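You operate a simulated robot arm through the tools that you are given. There is no shell and no other tool.

You are at the controls of a simulated two-armed robot. One attempt, no reset.

## Task
Lay the grid from the board on the olives in barrel two, pour the jug over them, close and lock.
Fine: the jug goes back where it stood; spill nothing. Set down upright: square jug.

It is judged by the outcome, as a careful person would: the job done as asked, and still so three seconds after it is handed in. It fails if anything else is knocked over, pushed out of place, dropped, spilled or broken.

## Robot
Two 7-joint arms with fingered hands on one trunk that stands fixed in place. Base frame: the origin is at the foot of the trunk, x ahead of it, y to its left, z up. Readings come in m, rad, newtons and seconds.
The left shoulder is at [0.099, 0.128, 1.086], the right one opposite. Each reaches about 1.156 m from its shoulder. Payload 5 kg a hand.
The TCP of each hand is the grasp point between the finger pads, 0.037 m short of the fingertips. In the tool frame z runs along the fingers and y along their closing line. The gripper opens to 0.124 m; its body begins 0.043 m behind the TCP. The gripper is a hand of 3 fingers: y runs from the thumb to the fingers, the wrist lies at [-0.021, -0.116, -0.203] in the tool frame, and closing takes about 1.5 s.
Orientation is that of the tool frame in the base frame, as a unit quaternion [w, x, y, z]. With the fingers straight down and the wrist toward the robot, the tool's x, y and z point along [0, 1, 0], [1, 0, 0] and [0, 0, -1] of the base frame.

## Interface
- The arms move only by the tool step_arm. It takes "left_deltas", "right_deltas" or both (then of equal length, played together; a hand with none holds still); each is a list of rows, each a list of 7 numbers: the gripper command, from -1 (shut) to 1 (fully open), values between in proportion, then the shift along the base's x, y, z in m, then the turn, a rotation vector about the base's x, y, z in degrees. In form: [[hand, tx, ty, tz, rx, ry, rz], ...]. A call has 1 to 20 rows; each row shifts and turns the commanded pose from where the row before left it. Rows are played at 5 a second. More than 0.05 m and 0.15 rad between two rows, or a gripper value outside its range, and nothing of the call is played. A pose out of reach is approached as far as the arm can. The call stops where the force on the tool passes 40 N (or 10 N more than at its start, if that is more) or the arm is blocked; 0.2 s more then pass. The fingers move at their own pace (about 0.045 m/s each) and stop on an object; they squeeze with about 25 N. The grip force told is the motor's: it shows also when the fingers shut on nothing. Time passes only in rows, and 0.2 s behind the last, so rows that do not move let the fingers close. It gives the time, the measured TCP pose, the force on the tool (base axes), the opening and the grip force at its end, in the units of the frame above (readings bear some noise), with the torque about the TCP (base axes, N m) and any sound that the robot's microphone picked up.
- Cameras (640 x 400 px; columns grow to the right, rows downward): "scene" is now at [0.2719, 0.0082, 1.2715]; the picture's right is [0.09, -1.00, 0.00], its down [-0.31, -0.03, -0.95] and it looks along [0.94, 0.09, -0.32] (base axes); focal length 214 px, centre (320, 200). "left" rides on the left gripper at [-0.072, -0.104, -0.154] in its tool frame; the picture's right is [-0.83, -0.26, 0.49], its down [0.51, -0.72, 0.47] and it looks along [0.23, 0.64, 0.73] (tool axes); focal length 243 px, centre (320, 200). "right" rides on the right gripper at [0.072, -0.104, -0.154] in its tool frame; the picture's right is [-0.83, 0.26, -0.49], its down [-0.51, -0.72, 0.47] and it looks along [-0.23, 0.64, 0.73] (tool axes); focal length 243 px, centre (320, 200). There is no depth. A picture from a camera that has moved, and an enlarged one, comes with that camera's place and axes in the base frame and with its lens.
- snapshot(camera): a new picture of that camera. It takes no simulated time.
- slide_trunk(by): moves the trunk up (or, below 0, down) by that many m; the arms and the scene camera ride with it, the base frame stays. It gives what a move gives, with no picture.
- set_grasp(shape, hand): the hand has 3 fingers and takes this shape, open, in about a second: jaw (thumb against the fingers, like two jaws); tri (thumb and two fingers); tip (a fingertip pinch); poke (one finger out to press); point (the index stretched); flat (the hand flat); cup (the hand cupped); fist (a fist). The gripper value then closes the fingers along that shape, each until it touches; the sizes above hold for jaw. It gives what a move gives, with no picture.
- pan_tilt(pan, tilt): turns the head with the scene camera to pan (to the left, within 1.396 rad either way) and tilt (down, from -0.506 to 1.204), counted from straight ahead of the robot (the tilt from the chest, where the trunk bows). It gives what a move gives.
- inspect(camera, box): a new picture of the part [left, top, right, bottom] of that camera's present view, enlarged. It takes no simulated time.
- finish_job(): hands the job in; it is judged then, once.

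Nothing tells you positions but the pictures and the camera data. Unless the task says otherwise, let go and move clear before handing in.

The tools are called after ">>>" as name(argument=value, ...) on one line, values as JSON. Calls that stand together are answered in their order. step_arm: Moves the arms, as the interface text tells. Its arguments: {"type":"object","properties":{"left_deltas":{"type":"array"},"right_deltas":{"type":"array"}},"required":[]} The other tools are called the same way: slide_trunk (by) moves the trunk up or down; set_grasp (shape, hand) gives the hand a shape; pan_tilt (pan, tilt) turns the head that bears the scene camera; snapshot (camera) takes a picture; inspect (camera, box) takes an enlarged picture of a part of a camera's view; finish_job () hands the job in.

At the start:

```text
clock: 0.0
left_tcp_pos: [0.832, 0.0056, 1.2746]
left_tcp_rot: [0.0, 0.707, 0.708, 0.0]
left_force: [0.2, 0.5, 0.7]
left_wrist_torque: [0.03, 0.01, 0.0]
left_finger_gap: 0.1237
left_grip_force: 0.0
left_shape: jaw
right_tcp_pos: [0.5481, -0.6258, 1.295]
right_tcp_rot: [-0.001, 0.707, 0.707, 0.0]
right_force: [1.0, -0.5, -0.1]
right_wrist_torque: [0.0, 0.01, -0.01]
right_finger_gap: 0.1236
right_grip_force: 0.0
right_shape: jaw
trunk travel left (down, up): [-0.275, 0.288]
head pan, tilt (commanded): [0.093, 0.321]
```

scene: 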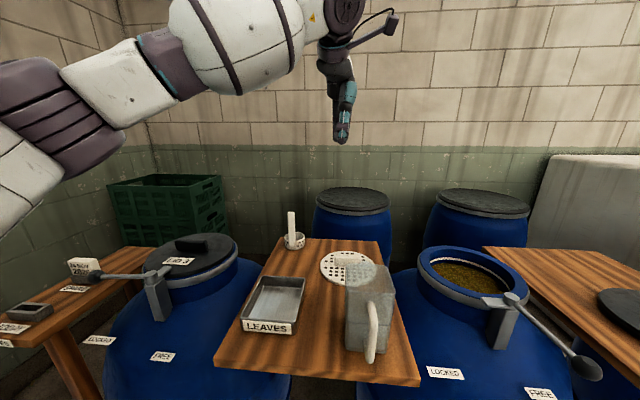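
right: 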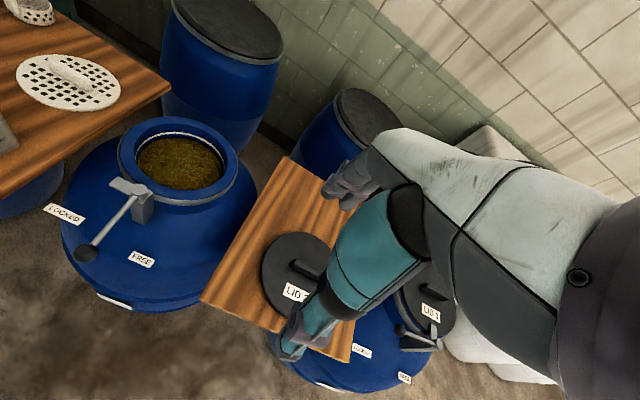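
left: 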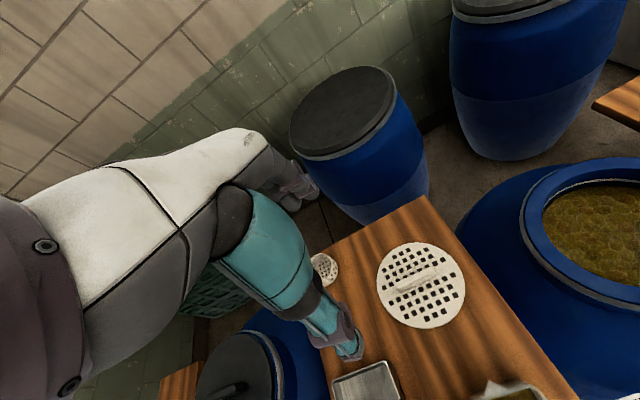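

I see a board between two barrels holding a tray, a round white grid, a square jug and a small pot. An open barrel of olives stands to the right with a lever lock, and a lid lies on the right-hand board. I will look closer before moving anything.

>>> inspect(camera="scene", box=[210, 220, 430, 390])

>>> inspect(camera="scene", box=[390, 230, 640, 400])

>>> inspect(camera="scene", box=[0, 220, 240, 400])

>>> inspect(camera="right", box=[30, 100, 460, 390])

>>> inspect(camera="left", box=[280, 180, 640, 400])

```text
2.35 times, centred on (320, 305) of scene
camera zoom: at [0.2719, 0.0082, 1.2715], right [0.09, -1.0, 0.0], down [-0.31, -0.03, -0.95], along [0.94, 0.09, -0.32], focal length 505 px, centre (320, -47)
```

zoom: 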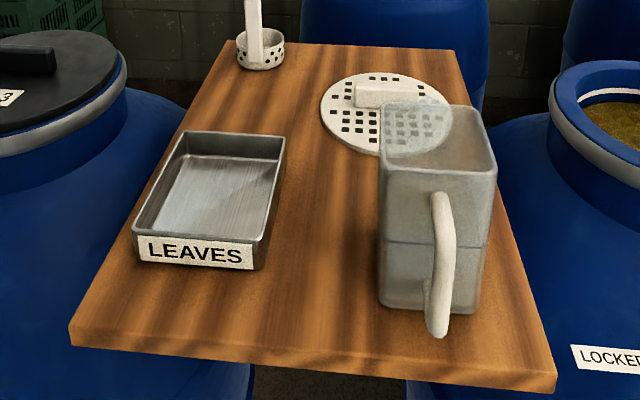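

```text
2.35 times, centred on (515, 315) of scene
camera zoom: at [0.2719, 0.0082, 1.2715], right [0.09, -1.0, 0.0], down [-0.31, -0.03, -0.95], along [0.94, 0.09, -0.32], focal length 505 px, centre (-139, -71)
```

zoom: 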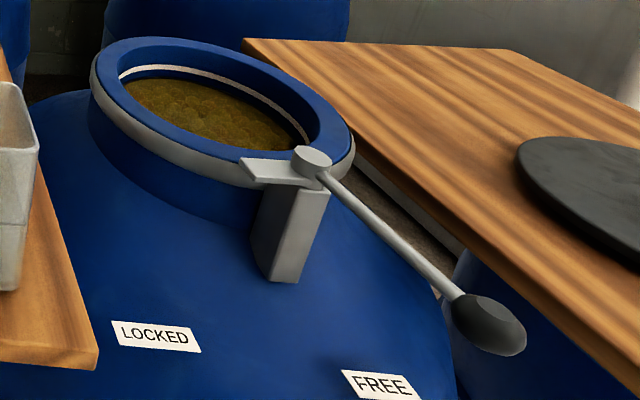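

```text
2.22 times, centred on (120, 310) of scene
camera zoom: at [0.2719, 0.0082, 1.2715], right [0.09, -1.0, 0.0], down [-0.31, -0.03, -0.95], along [0.94, 0.09, -0.32], focal length 477 px, centre (764, -44)
```

zoom: 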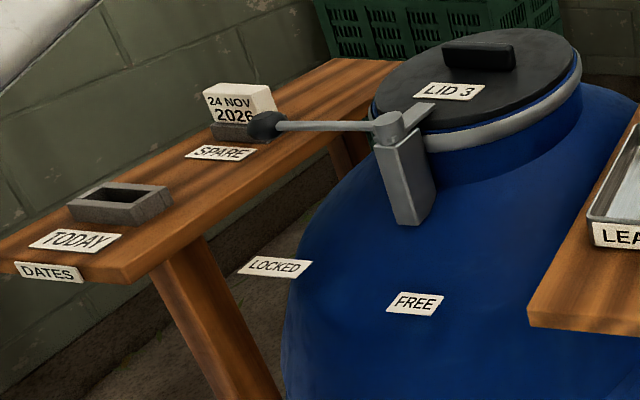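

```text
1.38 times, centred on (245, 245) of right
camera zoom: at [0.4438, -0.5538, 1.449], right [0.26, -0.83, 0.49], down [-0.72, -0.51, -0.47], along [0.64, -0.23, -0.73], focal length 335 px, centre (423, 138)
```

zoom: 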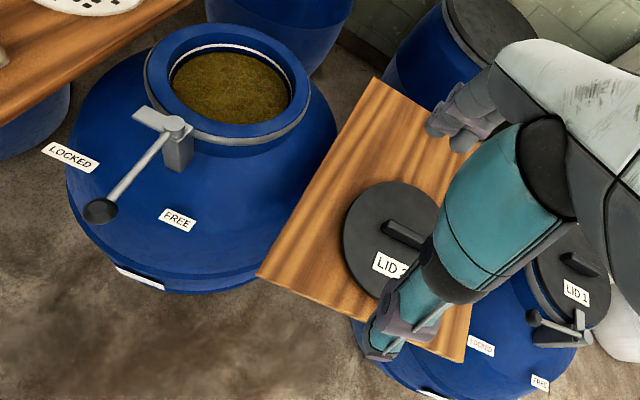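

```text
1.78 times, centred on (460, 290) of left
camera zoom: at [0.7289, -0.0676, 1.4279], right [-0.26, -0.83, -0.49], down [-0.72, 0.51, -0.47], along [0.64, 0.23, -0.73], focal length 431 px, centre (71, 40)
```

zoom: 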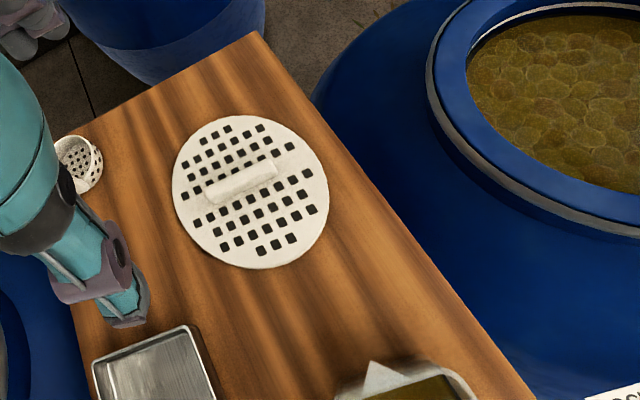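

The grid triangulates to about (0.877, -0.032, 0.84) on the middle board. Next I turn the head to look down at barrel two and the right-hand board.

>>> pan_tilt(pan=-0.6, tilt=0.75)

>>> snapshot(camera="scene")

```text
clock: 1.1
left_tcp_pos: [0.8324, 0.0058, 1.2738]
left_tcp_rot: [0.001, 0.707, 0.707, 0.0]
left_force: [-0.1, -0.7, -0.3]
left_wrist_torque: [0.0, -0.01, 0.03]
left_finger_gap: 0.124
left_grip_force: 0.0
left_shape: jaw
right_tcp_pos: [0.5468, -0.627, 1.2968]
right_tcp_rot: [0.0, 0.707, 0.707, 0.0]
right_force: [1.0, -0.8, 0.1]
right_wrist_torque: [-0.01, 0.01, 0.02]
right_finger_gap: 0.1237
right_grip_force: 0.0
right_shape: jaw
trunk travel left (down, up): [-0.275, 0.288]
head pan, tilt (commanded): [-0.6, 0.75]
```

```text
taken
camera scene: at [0.2474, -0.0472, 1.2331], right [-0.56, -0.83, 0.0], down [-0.56, 0.38, -0.73], along [0.6, -0.41, -0.68], focal length 214 px, centre (320, 200)
```

scene: 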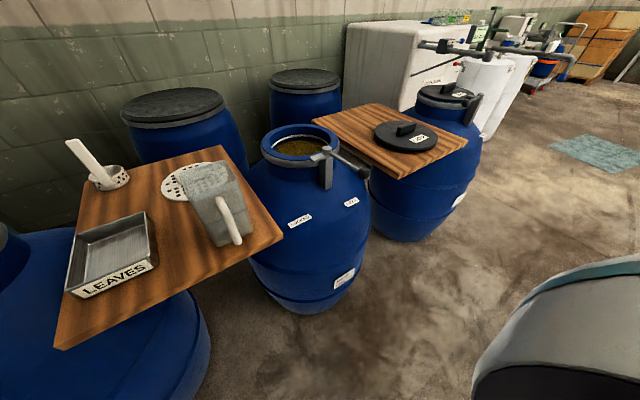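

>>> inspect(camera="scene", box=[230, 90, 480, 250])

>>> inspect(camera="scene", box=[240, 110, 380, 200])

>>> inspect(camera="scene", box=[50, 130, 290, 290])

>>> inspect(camera="scene", box=[320, 90, 480, 190])

>>> inspect(camera="scene", box=[250, 190, 400, 320])

```text
2.50 times, centred on (355, 170) of scene
camera zoom: at [0.2474, -0.0472, 1.2331], right [-0.56, -0.83, 0.0], down [-0.56, 0.38, -0.73], along [0.6, -0.41, -0.68], focal length 536 px, centre (232, 275)
```

zoom: 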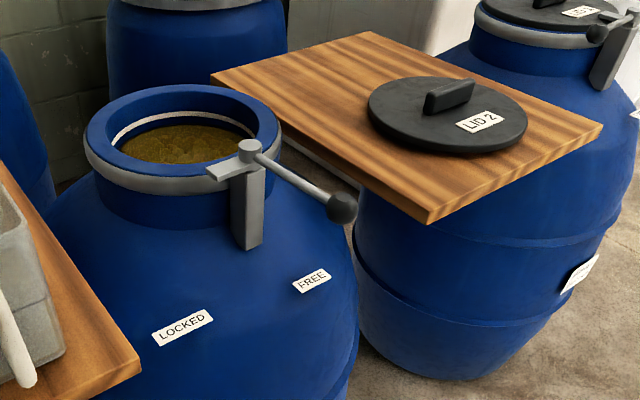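

```text
4.44 times, centred on (310, 155) of scene
camera zoom: at [0.2474, -0.0472, 1.2331], right [-0.56, -0.83, 0.0], down [-0.56, 0.38, -0.73], along [0.6, -0.41, -0.68], focal length 953 px, centre (364, 400)
```

zoom: 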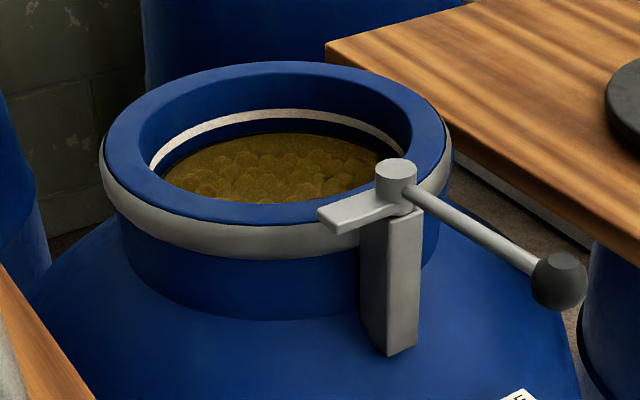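

```text
2.50 times, centred on (170, 210) of scene
camera zoom: at [0.2474, -0.0472, 1.2331], right [-0.56, -0.83, 0.0], down [-0.56, 0.38, -0.73], along [0.6, -0.41, -0.68], focal length 536 px, centre (695, 175)
```

zoom: 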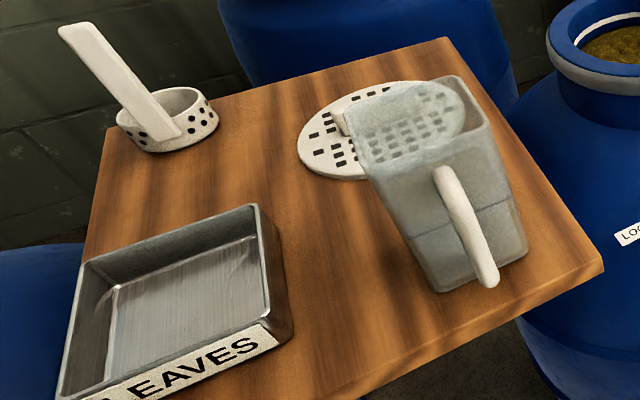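

```text
4.00 times, centred on (400, 140) of scene
camera zoom: at [0.2474, -0.0472, 1.2331], right [-0.56, -0.83, 0.0], down [-0.56, 0.38, -0.73], along [0.6, -0.41, -0.68], focal length 858 px, centre (0, 440)
```

zoom: 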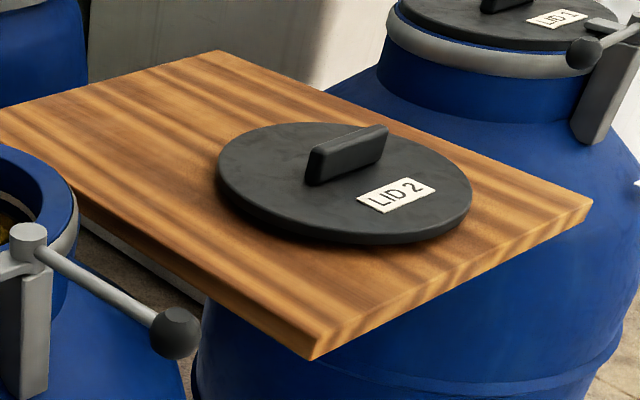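

```text
3.08 times, centred on (325, 255) of scene
camera zoom: at [0.2474, -0.0472, 1.2331], right [-0.56, -0.83, 0.0], down [-0.56, 0.38, -0.73], along [0.6, -0.41, -0.68], focal length 660 px, centre (305, 31)
```

zoom: 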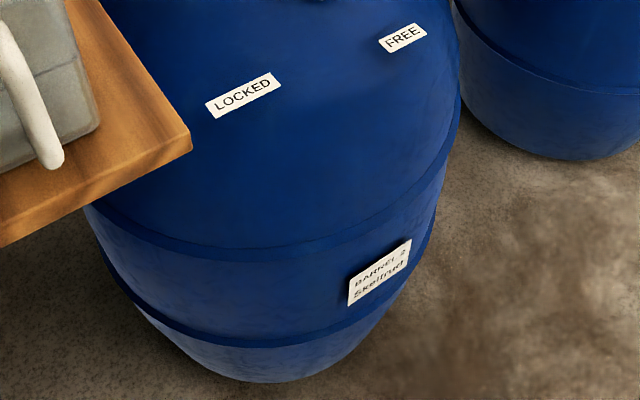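

Barrel two is labelled and Lid 2 lies on the right-hand board. I make the lever pivot to be near (0.668, -0.358, 0.94), with its knob near (0.535, -0.37, 0.93) over FREE. Next I look closely at the jug from the head.

>>> pan_tilt(pan=-0.15, tilt=0.7)

>>> inspect(camera="scene", box=[200, 90, 440, 240])

>>> snapshot(camera="scene")

```text
clock: 2.0
left_tcp_pos: [0.8328, 0.0066, 1.274]
left_tcp_rot: [-0.001, 0.707, 0.707, 0.0]
left_force: [0.2, 0.0, -0.1]
left_wrist_torque: [0.0, -0.03, 0.02]
left_finger_gap: 0.1235
left_grip_force: 0.0
left_shape: jaw
right_tcp_pos: [0.5475, -0.6268, 1.2965]
right_tcp_rot: [0.0, 0.707, 0.707, 0.001]
right_force: [-0.1, -0.2, 0.3]
right_wrist_torque: [0.03, 0.01, 0.0]
right_finger_gap: 0.1239
right_grip_force: 0.0
right_shape: jaw
trunk travel left (down, up): [-0.275, 0.288]
head pan, tilt (commanded): [-0.15, 0.7]
```

```text
2.67 times, centred on (320, 165) of scene
camera zoom: at [0.263, -0.0132, 1.2373], right [-0.15, -0.99, 0.0], down [-0.64, 0.1, -0.76], along [0.76, -0.12, -0.64], focal length 572 px, centre (320, 293)
```

zoom: 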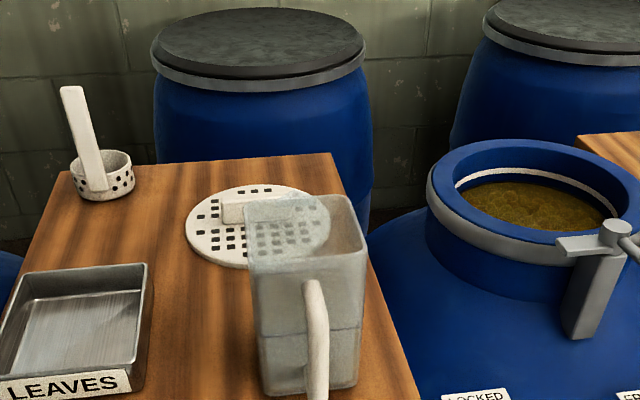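

```text
taken
camera scene: at [0.263, -0.0132, 1.2373], right [-0.15, -0.99, 0.0], down [-0.64, 0.1, -0.76], along [0.76, -0.12, -0.64], focal length 214 px, centre (320, 200)
```

scene: 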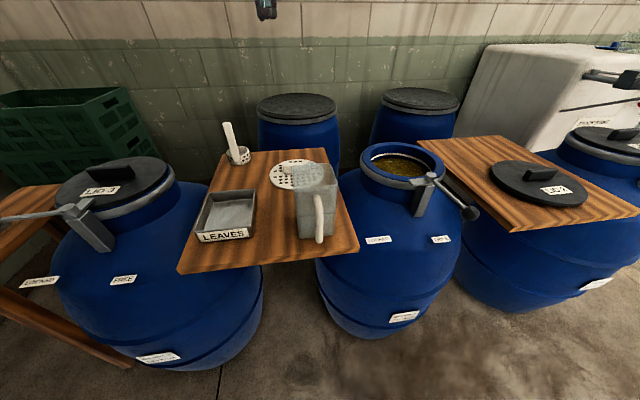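

The jug stands near (0.67, -0.11) with its handle toward the robot. The left hand goes back above the board so its wrist camera can look down on the jug.

>>> step_arm(left_deltas=[[1, -0.045, 0, 0, 0, 0, 0], [1, -0.045, 0, 0, 0, 0, 0], [1, -0.045, 0, 0, 0, 0, 0], [1, -0.045, 0, 0, 0, 0, 0], [1, -0.045, 0, 0, 0, 0, 0], [1, -0.045, 0, 0, 0, 0, 0], [1, -0.03, 0, 0, 0, 0, 0]])

>>> snapshot(camera="left")

>>> snapshot(camera="scene")

```text
clock: 3.6
left_tcp_pos: [0.5323, 0.0053, 1.2739]
left_tcp_rot: [0.0, 0.707, 0.707, 0.001]
left_force: [-0.5, 0.8, 0.1]
left_wrist_torque: [-0.03, -0.02, 0.03]
left_finger_gap: 0.1237
left_grip_force: 0.0
left_shape: jaw
right_tcp_pos: [0.5461, -0.6256, 1.2951]
right_tcp_rot: [0.001, 0.707, 0.707, 0.0]
right_force: [0.0, -0.5, -0.1]
right_wrist_torque: [0.01, 0.0, -0.01]
right_finger_gap: 0.1236
right_grip_force: 0.1
right_shape: jaw
trunk travel left (down, up): [-0.275, 0.288]
head pan, tilt (commanded): [-0.15, 0.7]
```

```text
taken
camera left: at [0.4275, -0.0682, 1.4277], right [-0.26, -0.83, -0.49], down [-0.72, 0.51, -0.47], along [0.64, 0.23, -0.73], focal length 243 px, centre (320, 200)
```

left: 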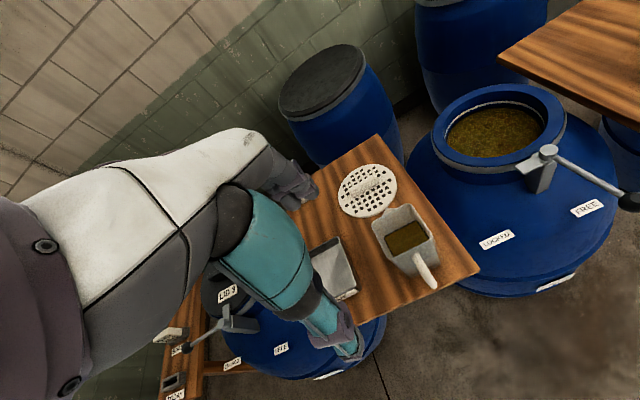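

```text
taken
camera scene: at [0.2617, -0.0131, 1.2377], right [-0.15, -0.99, 0.0], down [-0.64, 0.1, -0.77], along [0.76, -0.11, -0.64], focal length 214 px, centre (320, 200)
```

scene: 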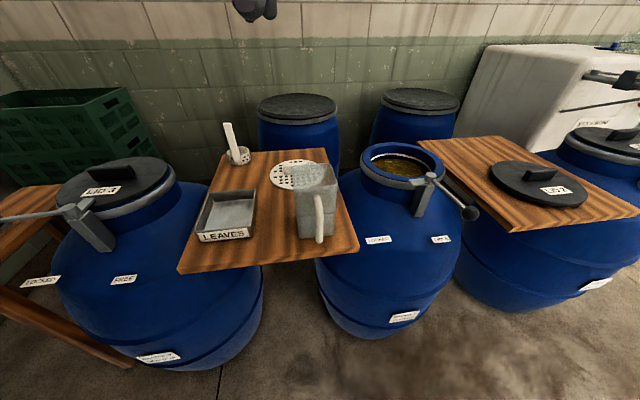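

>>> inspect(camera="left", box=[320, 150, 480, 300])

>>> inspect(camera="left", box=[400, 70, 640, 220])

>>> inspect(camera="scene", box=[260, 140, 360, 250])

>>> inspect(camera="scene", box=[340, 120, 500, 230])

```text
2.67 times, centred on (400, 225) of left
camera zoom: at [0.4275, -0.0682, 1.4277], right [-0.26, -0.83, -0.49], down [-0.72, 0.51, -0.47], along [0.64, 0.23, -0.73], focal length 647 px, centre (107, 133)
```

zoom: 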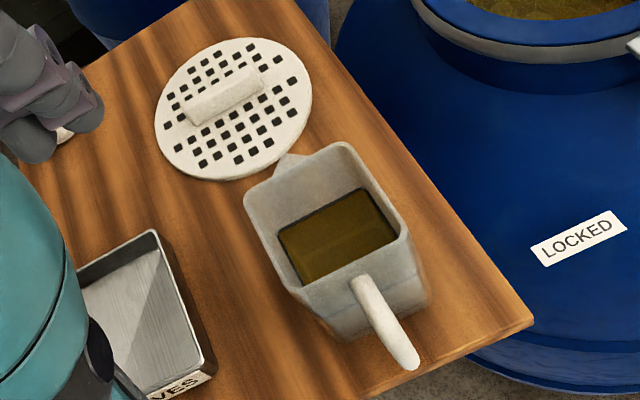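

```text
2.67 times, centred on (520, 145) of left
camera zoom: at [0.4275, -0.0682, 1.4277], right [-0.26, -0.83, -0.49], down [-0.72, 0.51, -0.47], along [0.64, 0.23, -0.73], focal length 647 px, centre (-213, 347)
```

zoom: 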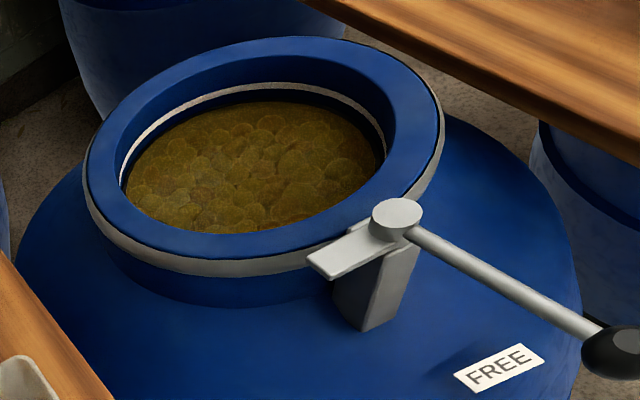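

```text
3.64 times, centred on (310, 195) of scene
camera zoom: at [0.2617, -0.0131, 1.2377], right [-0.15, -0.99, 0.0], down [-0.64, 0.1, -0.77], along [0.76, -0.11, -0.64], focal length 780 px, centre (356, 218)
```

zoom: 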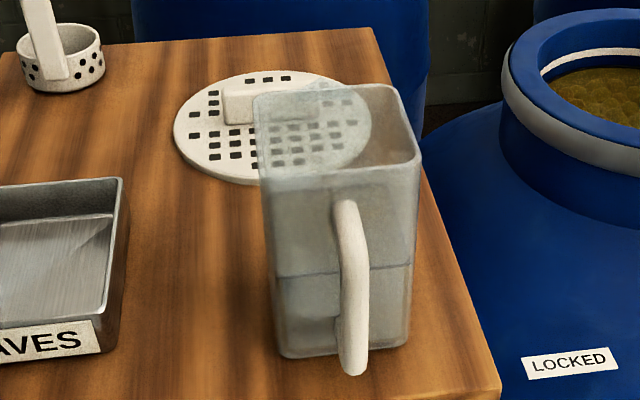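

```text
3.64 times, centred on (420, 175) of scene
camera zoom: at [0.2617, -0.0131, 1.2377], right [-0.15, -0.99, 0.0], down [-0.64, 0.1, -0.77], along [0.76, -0.11, -0.64], focal length 780 px, centre (-44, 291)
```

zoom: 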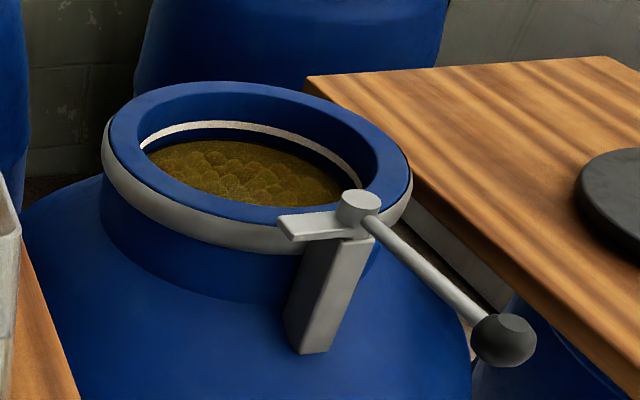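

The spout is on the jug's far side and the handle faces me; the jug spans roughly x 0.60–0.683, y -0.10 to -0.015, with its top near z 0.985. I move the right hand above lid 2 and take pictures of the barrel and lid before committing.

>>> step_arm(right_deltas=[[1, 0.0, -0.045, 0, 0, 0, 0], [1, 0.0, -0.045, 0, 0, 0, 0], [1, 0.01, -0.04, -0.01, 0, 0, 0], [1, 0.01, 0, -0.03, 0, 0, 0], [1, 0.0, 0, -0.03, 0, 0, 0]])

>>> snapshot(camera="right")

>>> pan_tilt(pan=-0.5, tilt=0.8)

>>> snapshot(camera="scene")

```text
clock: 4.8
left_tcp_pos: [0.5338, 0.0034, 1.2728]
left_tcp_rot: [-0.001, 0.707, 0.707, 0.0]
left_force: [-0.6, -0.3, -0.1]
left_wrist_torque: [0.04, 0.02, 0.01]
left_finger_gap: 0.1238
left_grip_force: 0.0
left_shape: jaw
right_tcp_pos: [0.5704, -0.7558, 1.2246]
right_tcp_rot: [0.0, 0.707, 0.707, 0.0]
right_force: [-0.1, 0.5, -0.1]
right_wrist_torque: [0.02, 0.0, 0.02]
right_finger_gap: 0.1237
right_grip_force: 0.1
right_shape: jaw
trunk travel left (down, up): [-0.275, 0.288]
head pan, tilt (commanded): [-0.15, 0.7]
```

```text
taken
camera right: at [0.4663, -0.6836, 1.3786], right [0.26, -0.83, 0.49], down [-0.72, -0.51, -0.47], along [0.64, -0.23, -0.73], focal length 243 px, centre (320, 200)
```

right: 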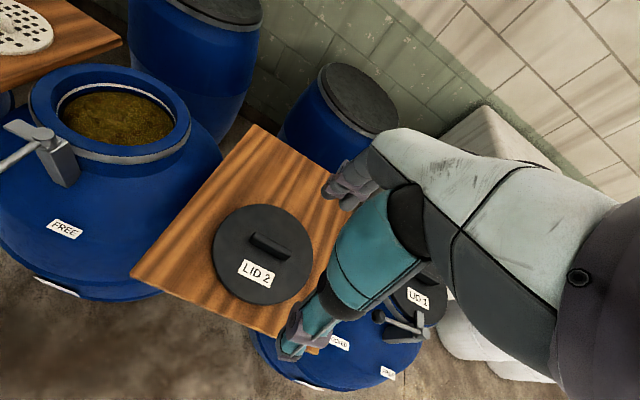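

```text
clock: 5.6
left_tcp_pos: [0.5329, 0.0041, 1.2729]
left_tcp_rot: [0.0, 0.708, 0.707, 0.0]
left_force: [-0.1, -0.1, -0.1]
left_wrist_torque: [0.0, 0.01, 0.02]
left_finger_gap: 0.1236
left_grip_force: 0.1
left_shape: jaw
right_tcp_pos: [0.5697, -0.7545, 1.2268]
right_tcp_rot: [0.0, 0.707, 0.707, 0.0]
right_force: [0.0, 0.8, -0.1]
right_wrist_torque: [0.01, -0.01, -0.02]
right_finger_gap: 0.1235
right_grip_force: 0.1
right_shape: jaw
trunk travel left (down, up): [-0.275, 0.288]
head pan, tilt (commanded): [-0.499, 0.799]
```

```text
taken
camera scene: at [0.2497, -0.0388, 1.2291], right [-0.48, -0.88, 0.0], down [-0.63, 0.34, -0.7], along [0.61, -0.33, -0.72], focal length 214 px, centre (320, 200)
```

scene: 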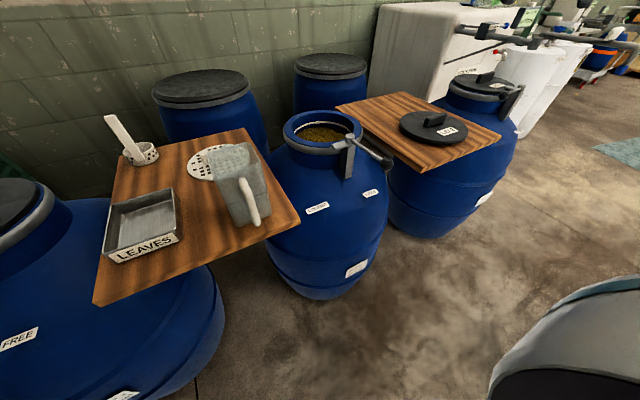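

Lid 2's bar handle runs along y near (0.703, -0.76). Now the left hand moves over above barrel two so its camera can look into the mouth and I can measure it.

>>> step_arm(left_deltas=[[1, 0.01, -0.045, 0, 0, 0, 0], [1, 0.01, -0.045, -0.01, 0, 0, 0], [1, 0.01, -0.045, -0.015, 0, 0, 0], [1, 0.01, -0.045, -0.02, 0, 0, 0], [1, 0.01, -0.045, -0.02, 0, 0, 0], [1, 0.01, -0.045, -0.02, 0, 0, 0], [1, 0.01, -0.045, -0.02, 0, 0, 0], [1, 0.01, -0.045, -0.02, 0, 0, 0]])

>>> snapshot(camera="left")

>>> snapshot(camera="right")

```text
refused: row 4 steps farther than a row can; nothing moved
```

```text
taken
camera left: at [0.4295, -0.068, 1.4272], right [-0.26, -0.83, -0.49], down [-0.72, 0.51, -0.47], along [0.64, 0.23, -0.73], focal length 243 px, centre (320, 200)
```

left: 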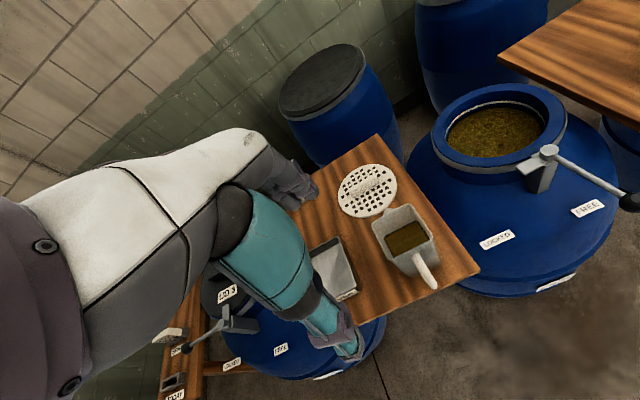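

```text
taken
camera right: at [0.4656, -0.6821, 1.3798], right [0.26, -0.83, 0.49], down [-0.72, -0.51, -0.47], along [0.64, -0.23, -0.73], focal length 243 px, centre (320, 200)
```

right: 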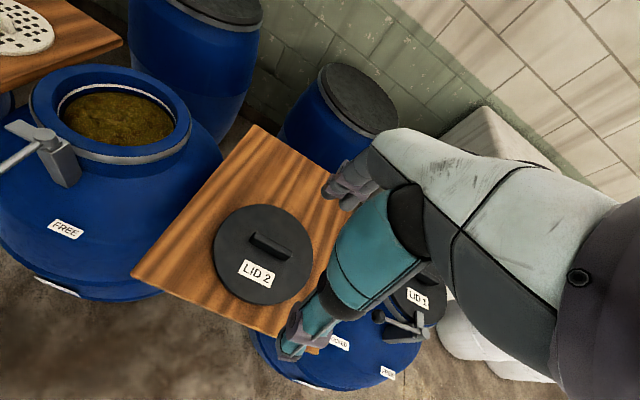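

The step was a bit too long, so nothing moved. I resend the same move in smaller rows.

>>> step_arm(left_deltas=[[1, 0.01, -0.042, -0.01, 0, 0, 0], [1, 0.01, -0.042, -0.015, 0, 0, 0], [1, 0.01, -0.042, -0.02, 0, 0, 0], [1, 0.01, -0.042, -0.02, 0, 0, 0], [1, 0.01, -0.042, -0.02, 0, 0, 0], [1, 0.01, -0.042, -0.02, 0, 0, 0], [1, 0.01, -0.042, -0.02, 0, 0, 0], [1, 0.01, -0.042, -0.02, 0, 0, 0], [1, 0.01, -0.042, -0.02, 0, 0, 0]])

>>> snapshot(camera="left")

>>> snapshot(camera="right")

```text
clock: 7.6
left_tcp_pos: [0.6216, -0.374, 1.1084]
left_tcp_rot: [0.0, 0.707, 0.708, 0.0]
left_force: [0.0, 0.0, -1.0]
left_wrist_torque: [0.06, -0.02, 0.03]
left_finger_gap: 0.1238
left_grip_force: 0.0
left_shape: jaw
right_tcp_pos: [0.5698, -0.7568, 1.2236]
right_tcp_rot: [0.0, 0.707, 0.707, 0.001]
right_force: [-0.8, -1.0, -0.1]
right_wrist_torque: [0.03, 0.0, 0.03]
right_finger_gap: 0.1236
right_grip_force: 0.0
right_shape: jaw
trunk travel left (down, up): [-0.275, 0.288]
head pan, tilt (commanded): [-0.499, 0.799]
```

```text
taken
camera left: at [0.519, -0.4474, 1.262], right [-0.26, -0.83, -0.49], down [-0.72, 0.51, -0.47], along [0.64, 0.23, -0.73], focal length 243 px, centre (320, 200)
```

left: 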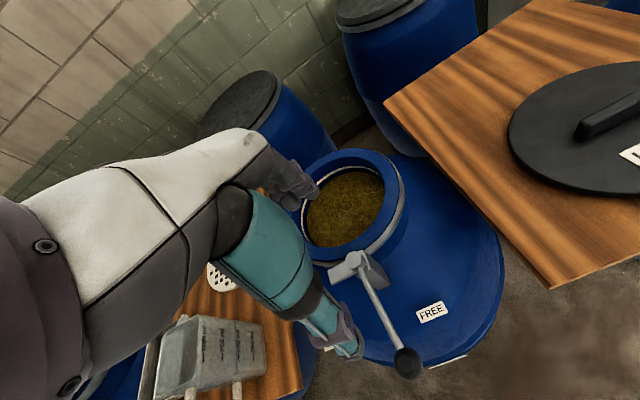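

```text
taken
camera right: at [0.4665, -0.6848, 1.3776], right [0.26, -0.83, 0.49], down [-0.72, -0.51, -0.47], along [0.64, -0.23, -0.73], focal length 243 px, centre (320, 200)
```

right: 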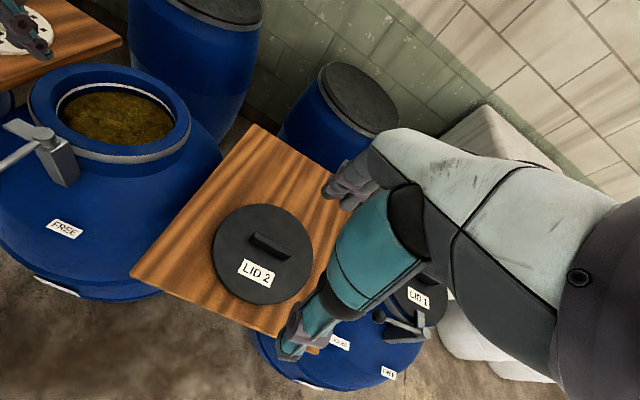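

>>> inspect(camera="left", box=[270, 130, 450, 270])

>>> inspect(camera="right", box=[0, 50, 200, 200])

>>> inspect(camera="scene", box=[260, 90, 420, 190])

```text
2.86 times, centred on (360, 200) of left
camera zoom: at [0.519, -0.4474, 1.262], right [-0.26, -0.83, -0.49], down [-0.72, 0.51, -0.47], along [0.64, 0.23, -0.73], focal length 693 px, centre (206, 200)
```

zoom: 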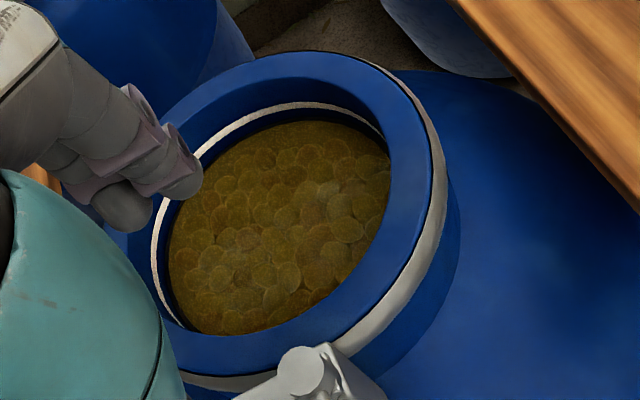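

```text
2.67 times, centred on (100, 125) of right
camera zoom: at [0.4665, -0.6848, 1.3776], right [0.26, -0.83, 0.49], down [-0.72, -0.51, -0.47], along [0.64, -0.23, -0.73], focal length 647 px, centre (907, 400)
```

zoom: 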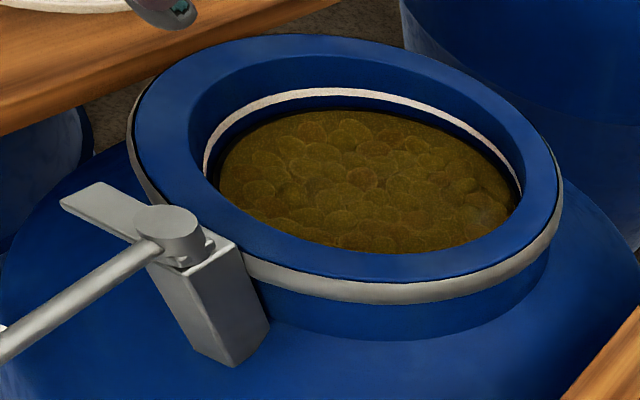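

```text
4.00 times, centred on (340, 140) of scene
camera zoom: at [0.2503, -0.0411, 1.2289], right [-0.48, -0.88, 0.0], down [-0.63, 0.34, -0.7], along [0.61, -0.33, -0.72], focal length 858 px, centre (240, 440)
```

zoom: 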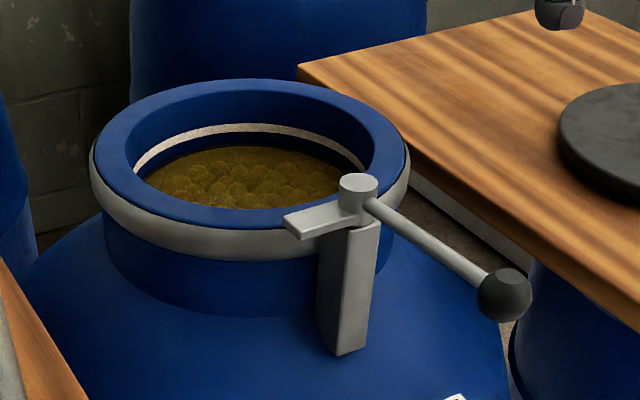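

Barrel two's mouth is centred near (0.811, -0.358), rim top about z 0.897, inner radius about 0.098; the grid has radius about 0.093 and sits near (0.883, -0.031). The left hand now goes above the grid, turned to suit its bar.

>>> step_arm(left_deltas=[[1, 0.0, 0.0, 0.046, 0, 0, 0], [1, 0.0, 0.0, 0.046, 0, 0, 0], [1, 0.029, 0.038, 0, 0, 0, -5], [1, 0.029, 0.038, 0, 0, 0, -5], [1, 0.029, 0.038, 0, 0, 0, -5], [1, 0.029, 0.038, 0, 0, 0, 0], [1, 0.029, 0.038, 0, 0, 0, 0], [1, 0.029, 0.038, 0, 0, 0, 0], [1, 0.029, 0.038, 0, 0, 0, 0], [1, 0.029, 0.038, 0, 0, 0, 0], [1, 0.029, 0.038, 0, 0, 0, 0], [1, 0, 0, -0.04, 0, 0, 0], [1, 0, 0, -0.04, 0, 0, 0], [1, 0, 0, -0.04, 0, 0, 0], [1, 0, 0, -0.04, 0, 0, 0]])

>>> snapshot(camera="left")

>>> pan_tilt(pan=-0.1, tilt=0.6)

>>> snapshot(camera="scene")

```text
clock: 10.8
left_tcp_pos: [0.883, -0.0303, 1.0383]
left_tcp_rot: [0.0, 0.793, 0.609, 0.0]
left_force: [-0.5, 0.1, 0.0]
left_wrist_torque: [-0.01, 0.0, 0.0]
left_finger_gap: 0.1242
left_grip_force: 0.1
left_shape: jaw
right_tcp_pos: [0.5712, -0.7547, 1.2239]
right_tcp_rot: [0.0, 0.707, 0.707, -0.001]
right_force: [0.6, 1.4, 0.2]
right_wrist_torque: [-0.02, 0.04, -0.02]
right_finger_gap: 0.1238
right_grip_force: 0.0
right_shape: jaw
trunk travel left (down, up): [-0.275, 0.288]
head pan, tilt (commanded): [-0.499, 0.799]
```

```text
taken
camera left: at [0.7649, -0.0741, 1.193], right [-0.47, -0.73, -0.49], down [-0.57, 0.68, -0.47], along [0.68, 0.06, -0.73], focal length 243 px, centre (320, 200)
```

left: 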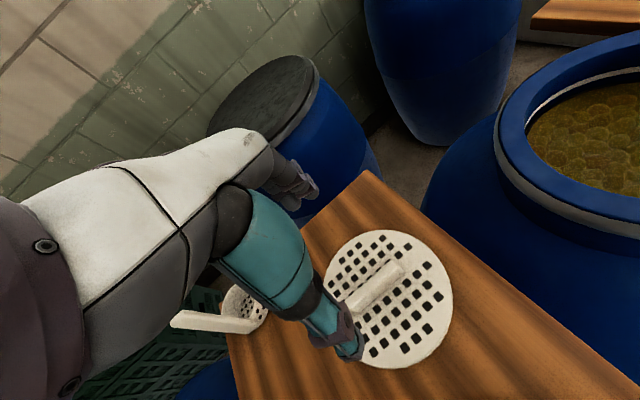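

```text
clock: 11.7
left_tcp_pos: [0.8833, -0.0313, 1.0421]
left_tcp_rot: [0.0, 0.793, 0.609, 0.0]
left_force: [0.3, 0.1, 0.5]
left_wrist_torque: [0.03, -0.01, -0.03]
left_finger_gap: 0.1241
left_grip_force: 0.2
left_shape: jaw
right_tcp_pos: [0.5697, -0.7553, 1.2261]
right_tcp_rot: [0.0, 0.707, 0.707, 0.0]
right_force: [-0.3, -0.3, -0.6]
right_wrist_torque: [0.0, 0.0, 0.0]
right_finger_gap: 0.1239
right_grip_force: 0.1
right_shape: jaw
trunk travel left (down, up): [-0.275, 0.288]
head pan, tilt (commanded): [-0.099, 0.6]
```

```text
taken
camera scene: at [0.267, -0.0092, 1.2459], right [-0.1, -0.99, 0.0], down [-0.56, 0.06, -0.82], along [0.82, -0.08, -0.57], focal length 214 px, centre (320, 200)
```

scene: 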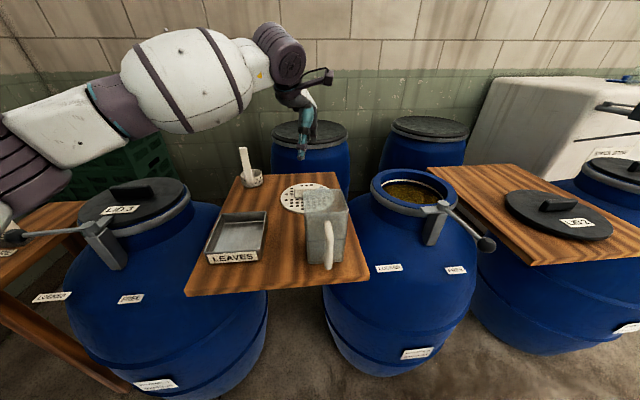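

>>> inspect(camera="left", box=[300, 210, 480, 390])

>>> inspect(camera="scene", box=[260, 100, 380, 220])

```text
2.22 times, centred on (390, 300) of left
camera zoom: at [0.7637, -0.0745, 1.1944], right [-0.47, -0.73, -0.49], down [-0.57, 0.68, -0.47], along [0.68, 0.06, -0.73], focal length 539 px, centre (164, -22)
```

zoom: 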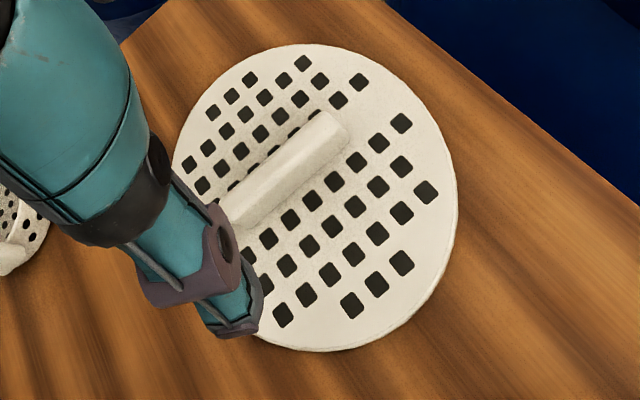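

```text
3.33 times, centred on (320, 160) of scene
camera zoom: at [0.267, -0.0092, 1.2459], right [-0.1, -0.99, 0.0], down [-0.56, 0.06, -0.82], along [0.82, -0.08, -0.57], focal length 715 px, centre (320, 333)
```

zoom: 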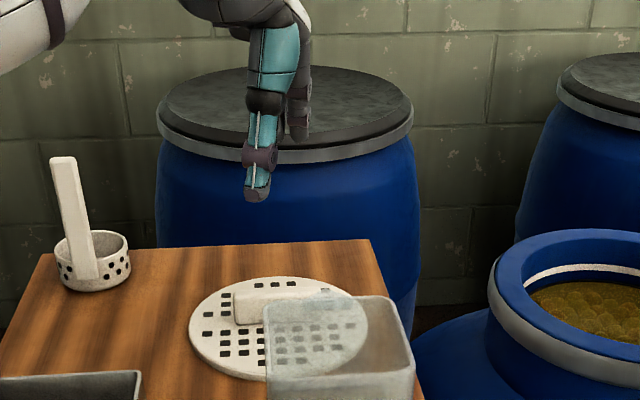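

The grid's bar runs along y, so I undo the turn and lower part way with the fingers half closed, then check the alignment.

>>> step_arm(left_deltas=[[1, 0.001, 0.0, 0, 0, 0, 5], [0.6, 0.001, 0.0, 0, 0, 0, 5], [0.2, 0, 0.0, -0.02, 0, 0, 5], [0.1, 0, 0.0, -0.03, 0, 0, 0], [0.1, 0, 0, -0.03, 0, 0, 0], [0.1, 0, 0, -0.03, 0, 0, 0], [0.1, 0, 0, -0.02, 0, 0, 0], [0.1, 0, 0, 0, 0, 0, 0]])

>>> inspect(camera="left", box=[240, 160, 440, 380])

>>> inspect(camera="scene", box=[230, 90, 390, 220])

>>> snapshot(camera="right")

```text
clock: 13.5
left_tcp_pos: [0.8848, -0.0295, 0.9112]
left_tcp_rot: [0.001, 0.707, 0.707, -0.001]
left_force: [-0.4, -0.8, -0.3]
left_wrist_torque: [-0.01, 0.02, 0.0]
left_finger_gap: 0.0689
left_grip_force: 0.0
left_shape: jaw
right_tcp_pos: [0.5709, -0.7544, 1.2262]
right_tcp_rot: [0.0, 0.707, 0.708, 0.0]
right_force: [0.4, 0.4, -0.2]
right_wrist_torque: [-0.01, 0.0, -0.01]
right_finger_gap: 0.1238
right_grip_force: 0.0
right_shape: jaw
trunk travel left (down, up): [-0.275, 0.288]
head pan, tilt (commanded): [-0.099, 0.6]
```

```text
1.82 times, centred on (340, 270) of left
camera zoom: at [0.7806, -0.1035, 1.0648], right [-0.26, -0.83, -0.49], down [-0.72, 0.51, -0.47], along [0.64, 0.23, -0.73], focal length 441 px, centre (284, 73)
```

zoom: 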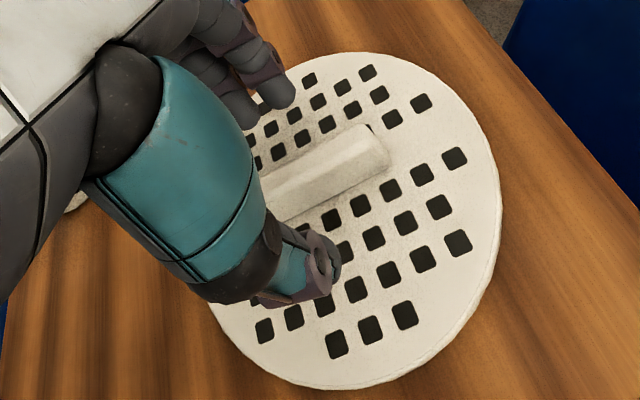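

```text
3.08 times, centred on (310, 155) of scene
camera zoom: at [0.2667, -0.0093, 1.246], right [-0.1, -1.0, 0.0], down [-0.56, 0.06, -0.83], along [0.82, -0.08, -0.56], focal length 660 px, centre (351, 338)
```

zoom: 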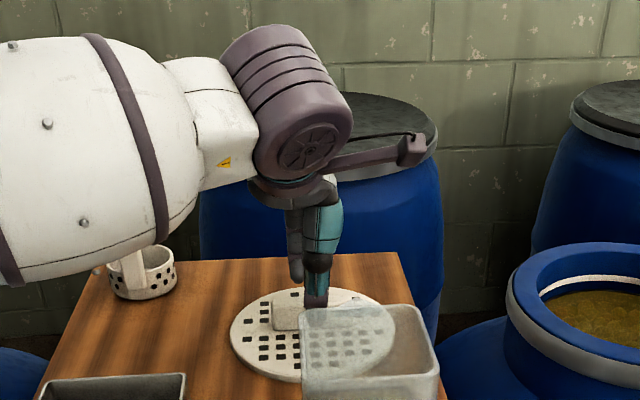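

```text
taken
camera right: at [0.4655, -0.6824, 1.3795], right [0.26, -0.83, 0.49], down [-0.72, -0.51, -0.47], along [0.64, -0.23, -0.73], focal length 243 px, centre (320, 200)
```

right: 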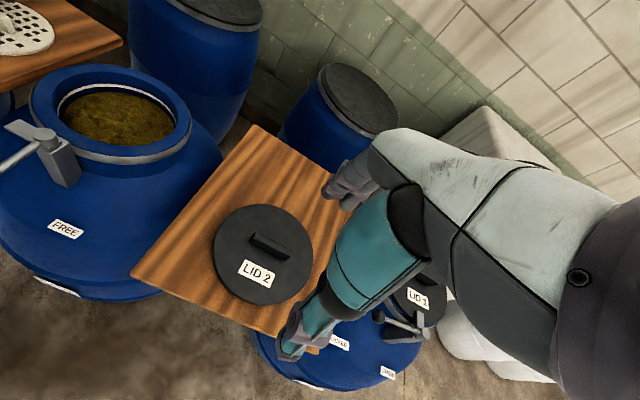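

The fingers straddle the bar correctly, so I lower to just above the disc and close on the bar.

>>> step_arm(left_deltas=[[0.1, 0, 0.0, -0.012, 0, 0, 0], [0.1, 0, 0.0, -0.012, 0, 0, 0], [0.1, 0, 0.0, -0.006, 0, 0, 0], [0.1, 0, 0, 0, 0, 0, 0]])

>>> inspect(camera="left", box=[240, 160, 440, 380])

```text
clock: 14.5
left_tcp_pos: [0.8859, -0.0307, 0.8825]
left_tcp_rot: [-0.001, 0.707, 0.707, 0.0]
left_force: [-0.4, -0.1, -0.1]
left_wrist_torque: [0.02, 0.0, 0.0]
left_finger_gap: 0.0686
left_grip_force: 0.1
left_shape: jaw
right_tcp_pos: [0.5703, -0.7543, 1.2251]
right_tcp_rot: [0.0, 0.707, 0.707, 0.0]
right_force: [-0.7, -0.5, -0.1]
right_wrist_torque: [-0.01, -0.03, 0.01]
right_finger_gap: 0.1237
right_grip_force: 0.1
right_shape: jaw
trunk travel left (down, up): [-0.275, 0.288]
head pan, tilt (commanded): [-0.099, 0.6]
```

```text
1.82 times, centred on (340, 270) of left
camera zoom: at [0.7824, -0.1033, 1.0355], right [-0.26, -0.83, -0.49], down [-0.72, 0.51, -0.47], along [0.64, 0.23, -0.73], focal length 441 px, centre (284, 73)
```

zoom: 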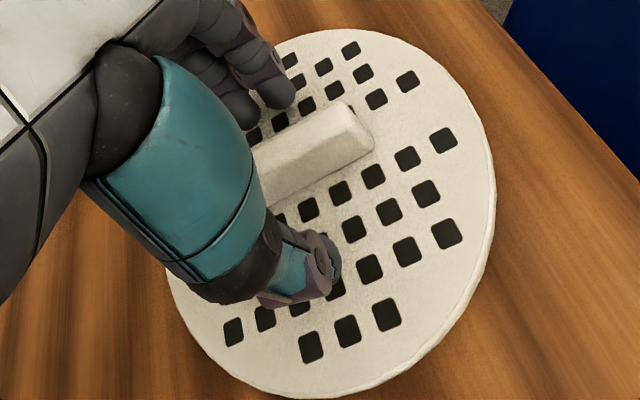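

>>> step_arm(left_deltas=[[-0.3, 0, 0.0, 0, 0, 0, 0], [-1, 0, 0.0, 0, 0, 0, 0], [-1, 0, 0.0, 0, 0, 0, 0], [-1, 0, 0, 0, 0, 0, 0], [-1, 0, 0, 0, 0, 0, 0], [-1, 0, 0, 0, 0, 0, 0]])

>>> inspect(camera="left", box=[240, 160, 440, 380])

```text
clock: 15.9
left_tcp_pos: [0.8868, -0.0307, 0.8823]
left_tcp_rot: [0.0, 0.707, 0.707, 0.0]
left_force: [0.4, -0.6, -0.2]
left_wrist_torque: [-0.01, -0.04, 0.0]
left_finger_gap: 0.0115
left_grip_force: 25.0
left_shape: jaw
right_tcp_pos: [0.5697, -0.7547, 1.2253]
right_tcp_rot: [0.0, 0.707, 0.707, 0.0]
right_force: [0.2, 0.0, -0.4]
right_wrist_torque: [-0.02, 0.03, 0.0]
right_finger_gap: 0.1238
right_grip_force: 0.2
right_shape: jaw
trunk travel left (down, up): [-0.275, 0.288]
head pan, tilt (commanded): [-0.099, 0.6]
```

```text
1.82 times, centred on (340, 270) of left
camera zoom: at [0.7825, -0.1034, 1.0353], right [-0.26, -0.83, -0.49], down [-0.72, 0.51, -0.47], along [0.64, 0.23, -0.73], focal length 441 px, centre (284, 73)
```

zoom: 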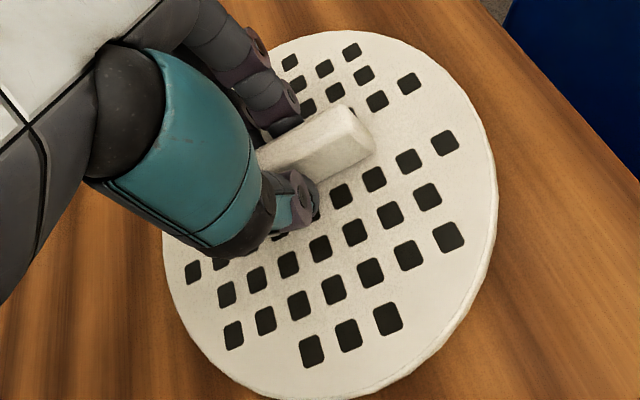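

The fingers hold the bar. I lift a little to check that the grid comes up level.

>>> step_arm(left_deltas=[[-1, 0, 0.0, 0.01, 0, 0, 0], [-1, 0, 0.0, 0.02, 0, 0, 0], [-1, 0, 0.0, 0.03, 0, 0, 0], [-1, 0, 0, 0.03, 0, 0, 0], [-1, 0, 0, 0, 0, 0, 0]])

>>> snapshot(camera="left")

>>> inspect(camera="scene", box=[230, 90, 390, 220])

```text
clock: 17.1
left_tcp_pos: [0.8866, -0.0298, 0.9712]
left_tcp_rot: [-0.001, 0.707, 0.707, -0.001]
left_force: [-0.1, -0.2, -0.2]
left_wrist_torque: [-0.02, -0.05, -0.01]
left_finger_gap: 0.0116
left_grip_force: 25.0
left_shape: jaw
right_tcp_pos: [0.5707, -0.7555, 1.2242]
right_tcp_rot: [0.0, 0.707, 0.707, 0.001]
right_force: [0.2, -0.1, 0.1]
right_wrist_torque: [-0.01, -0.03, 0.03]
right_finger_gap: 0.1239
right_grip_force: 0.0
right_shape: jaw
trunk travel left (down, up): [-0.275, 0.288]
head pan, tilt (commanded): [-0.099, 0.6]
```

```text
taken
camera left: at [0.7824, -0.1023, 1.125], right [-0.26, -0.83, -0.49], down [-0.72, 0.51, -0.47], along [0.64, 0.23, -0.73], focal length 243 px, centre (320, 200)
```

left: 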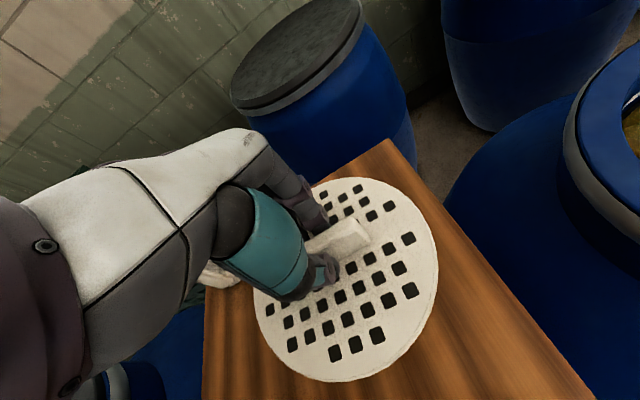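

```text
3.08 times, centred on (310, 155) of scene
camera zoom: at [0.2678, -0.009, 1.2457], right [-0.1, -1.0, 0.0], down [-0.56, 0.06, -0.82], along [0.82, -0.08, -0.57], focal length 660 px, centre (351, 338)
```

zoom: 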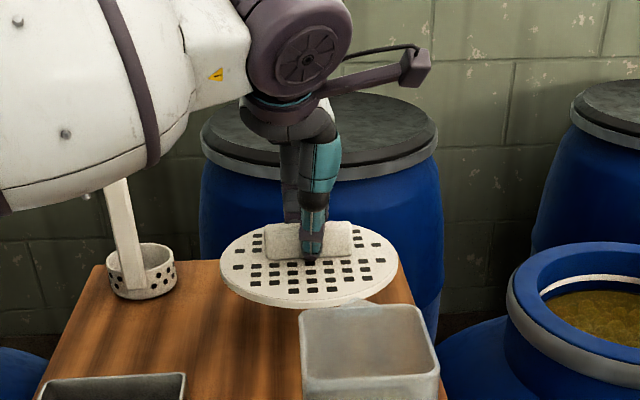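

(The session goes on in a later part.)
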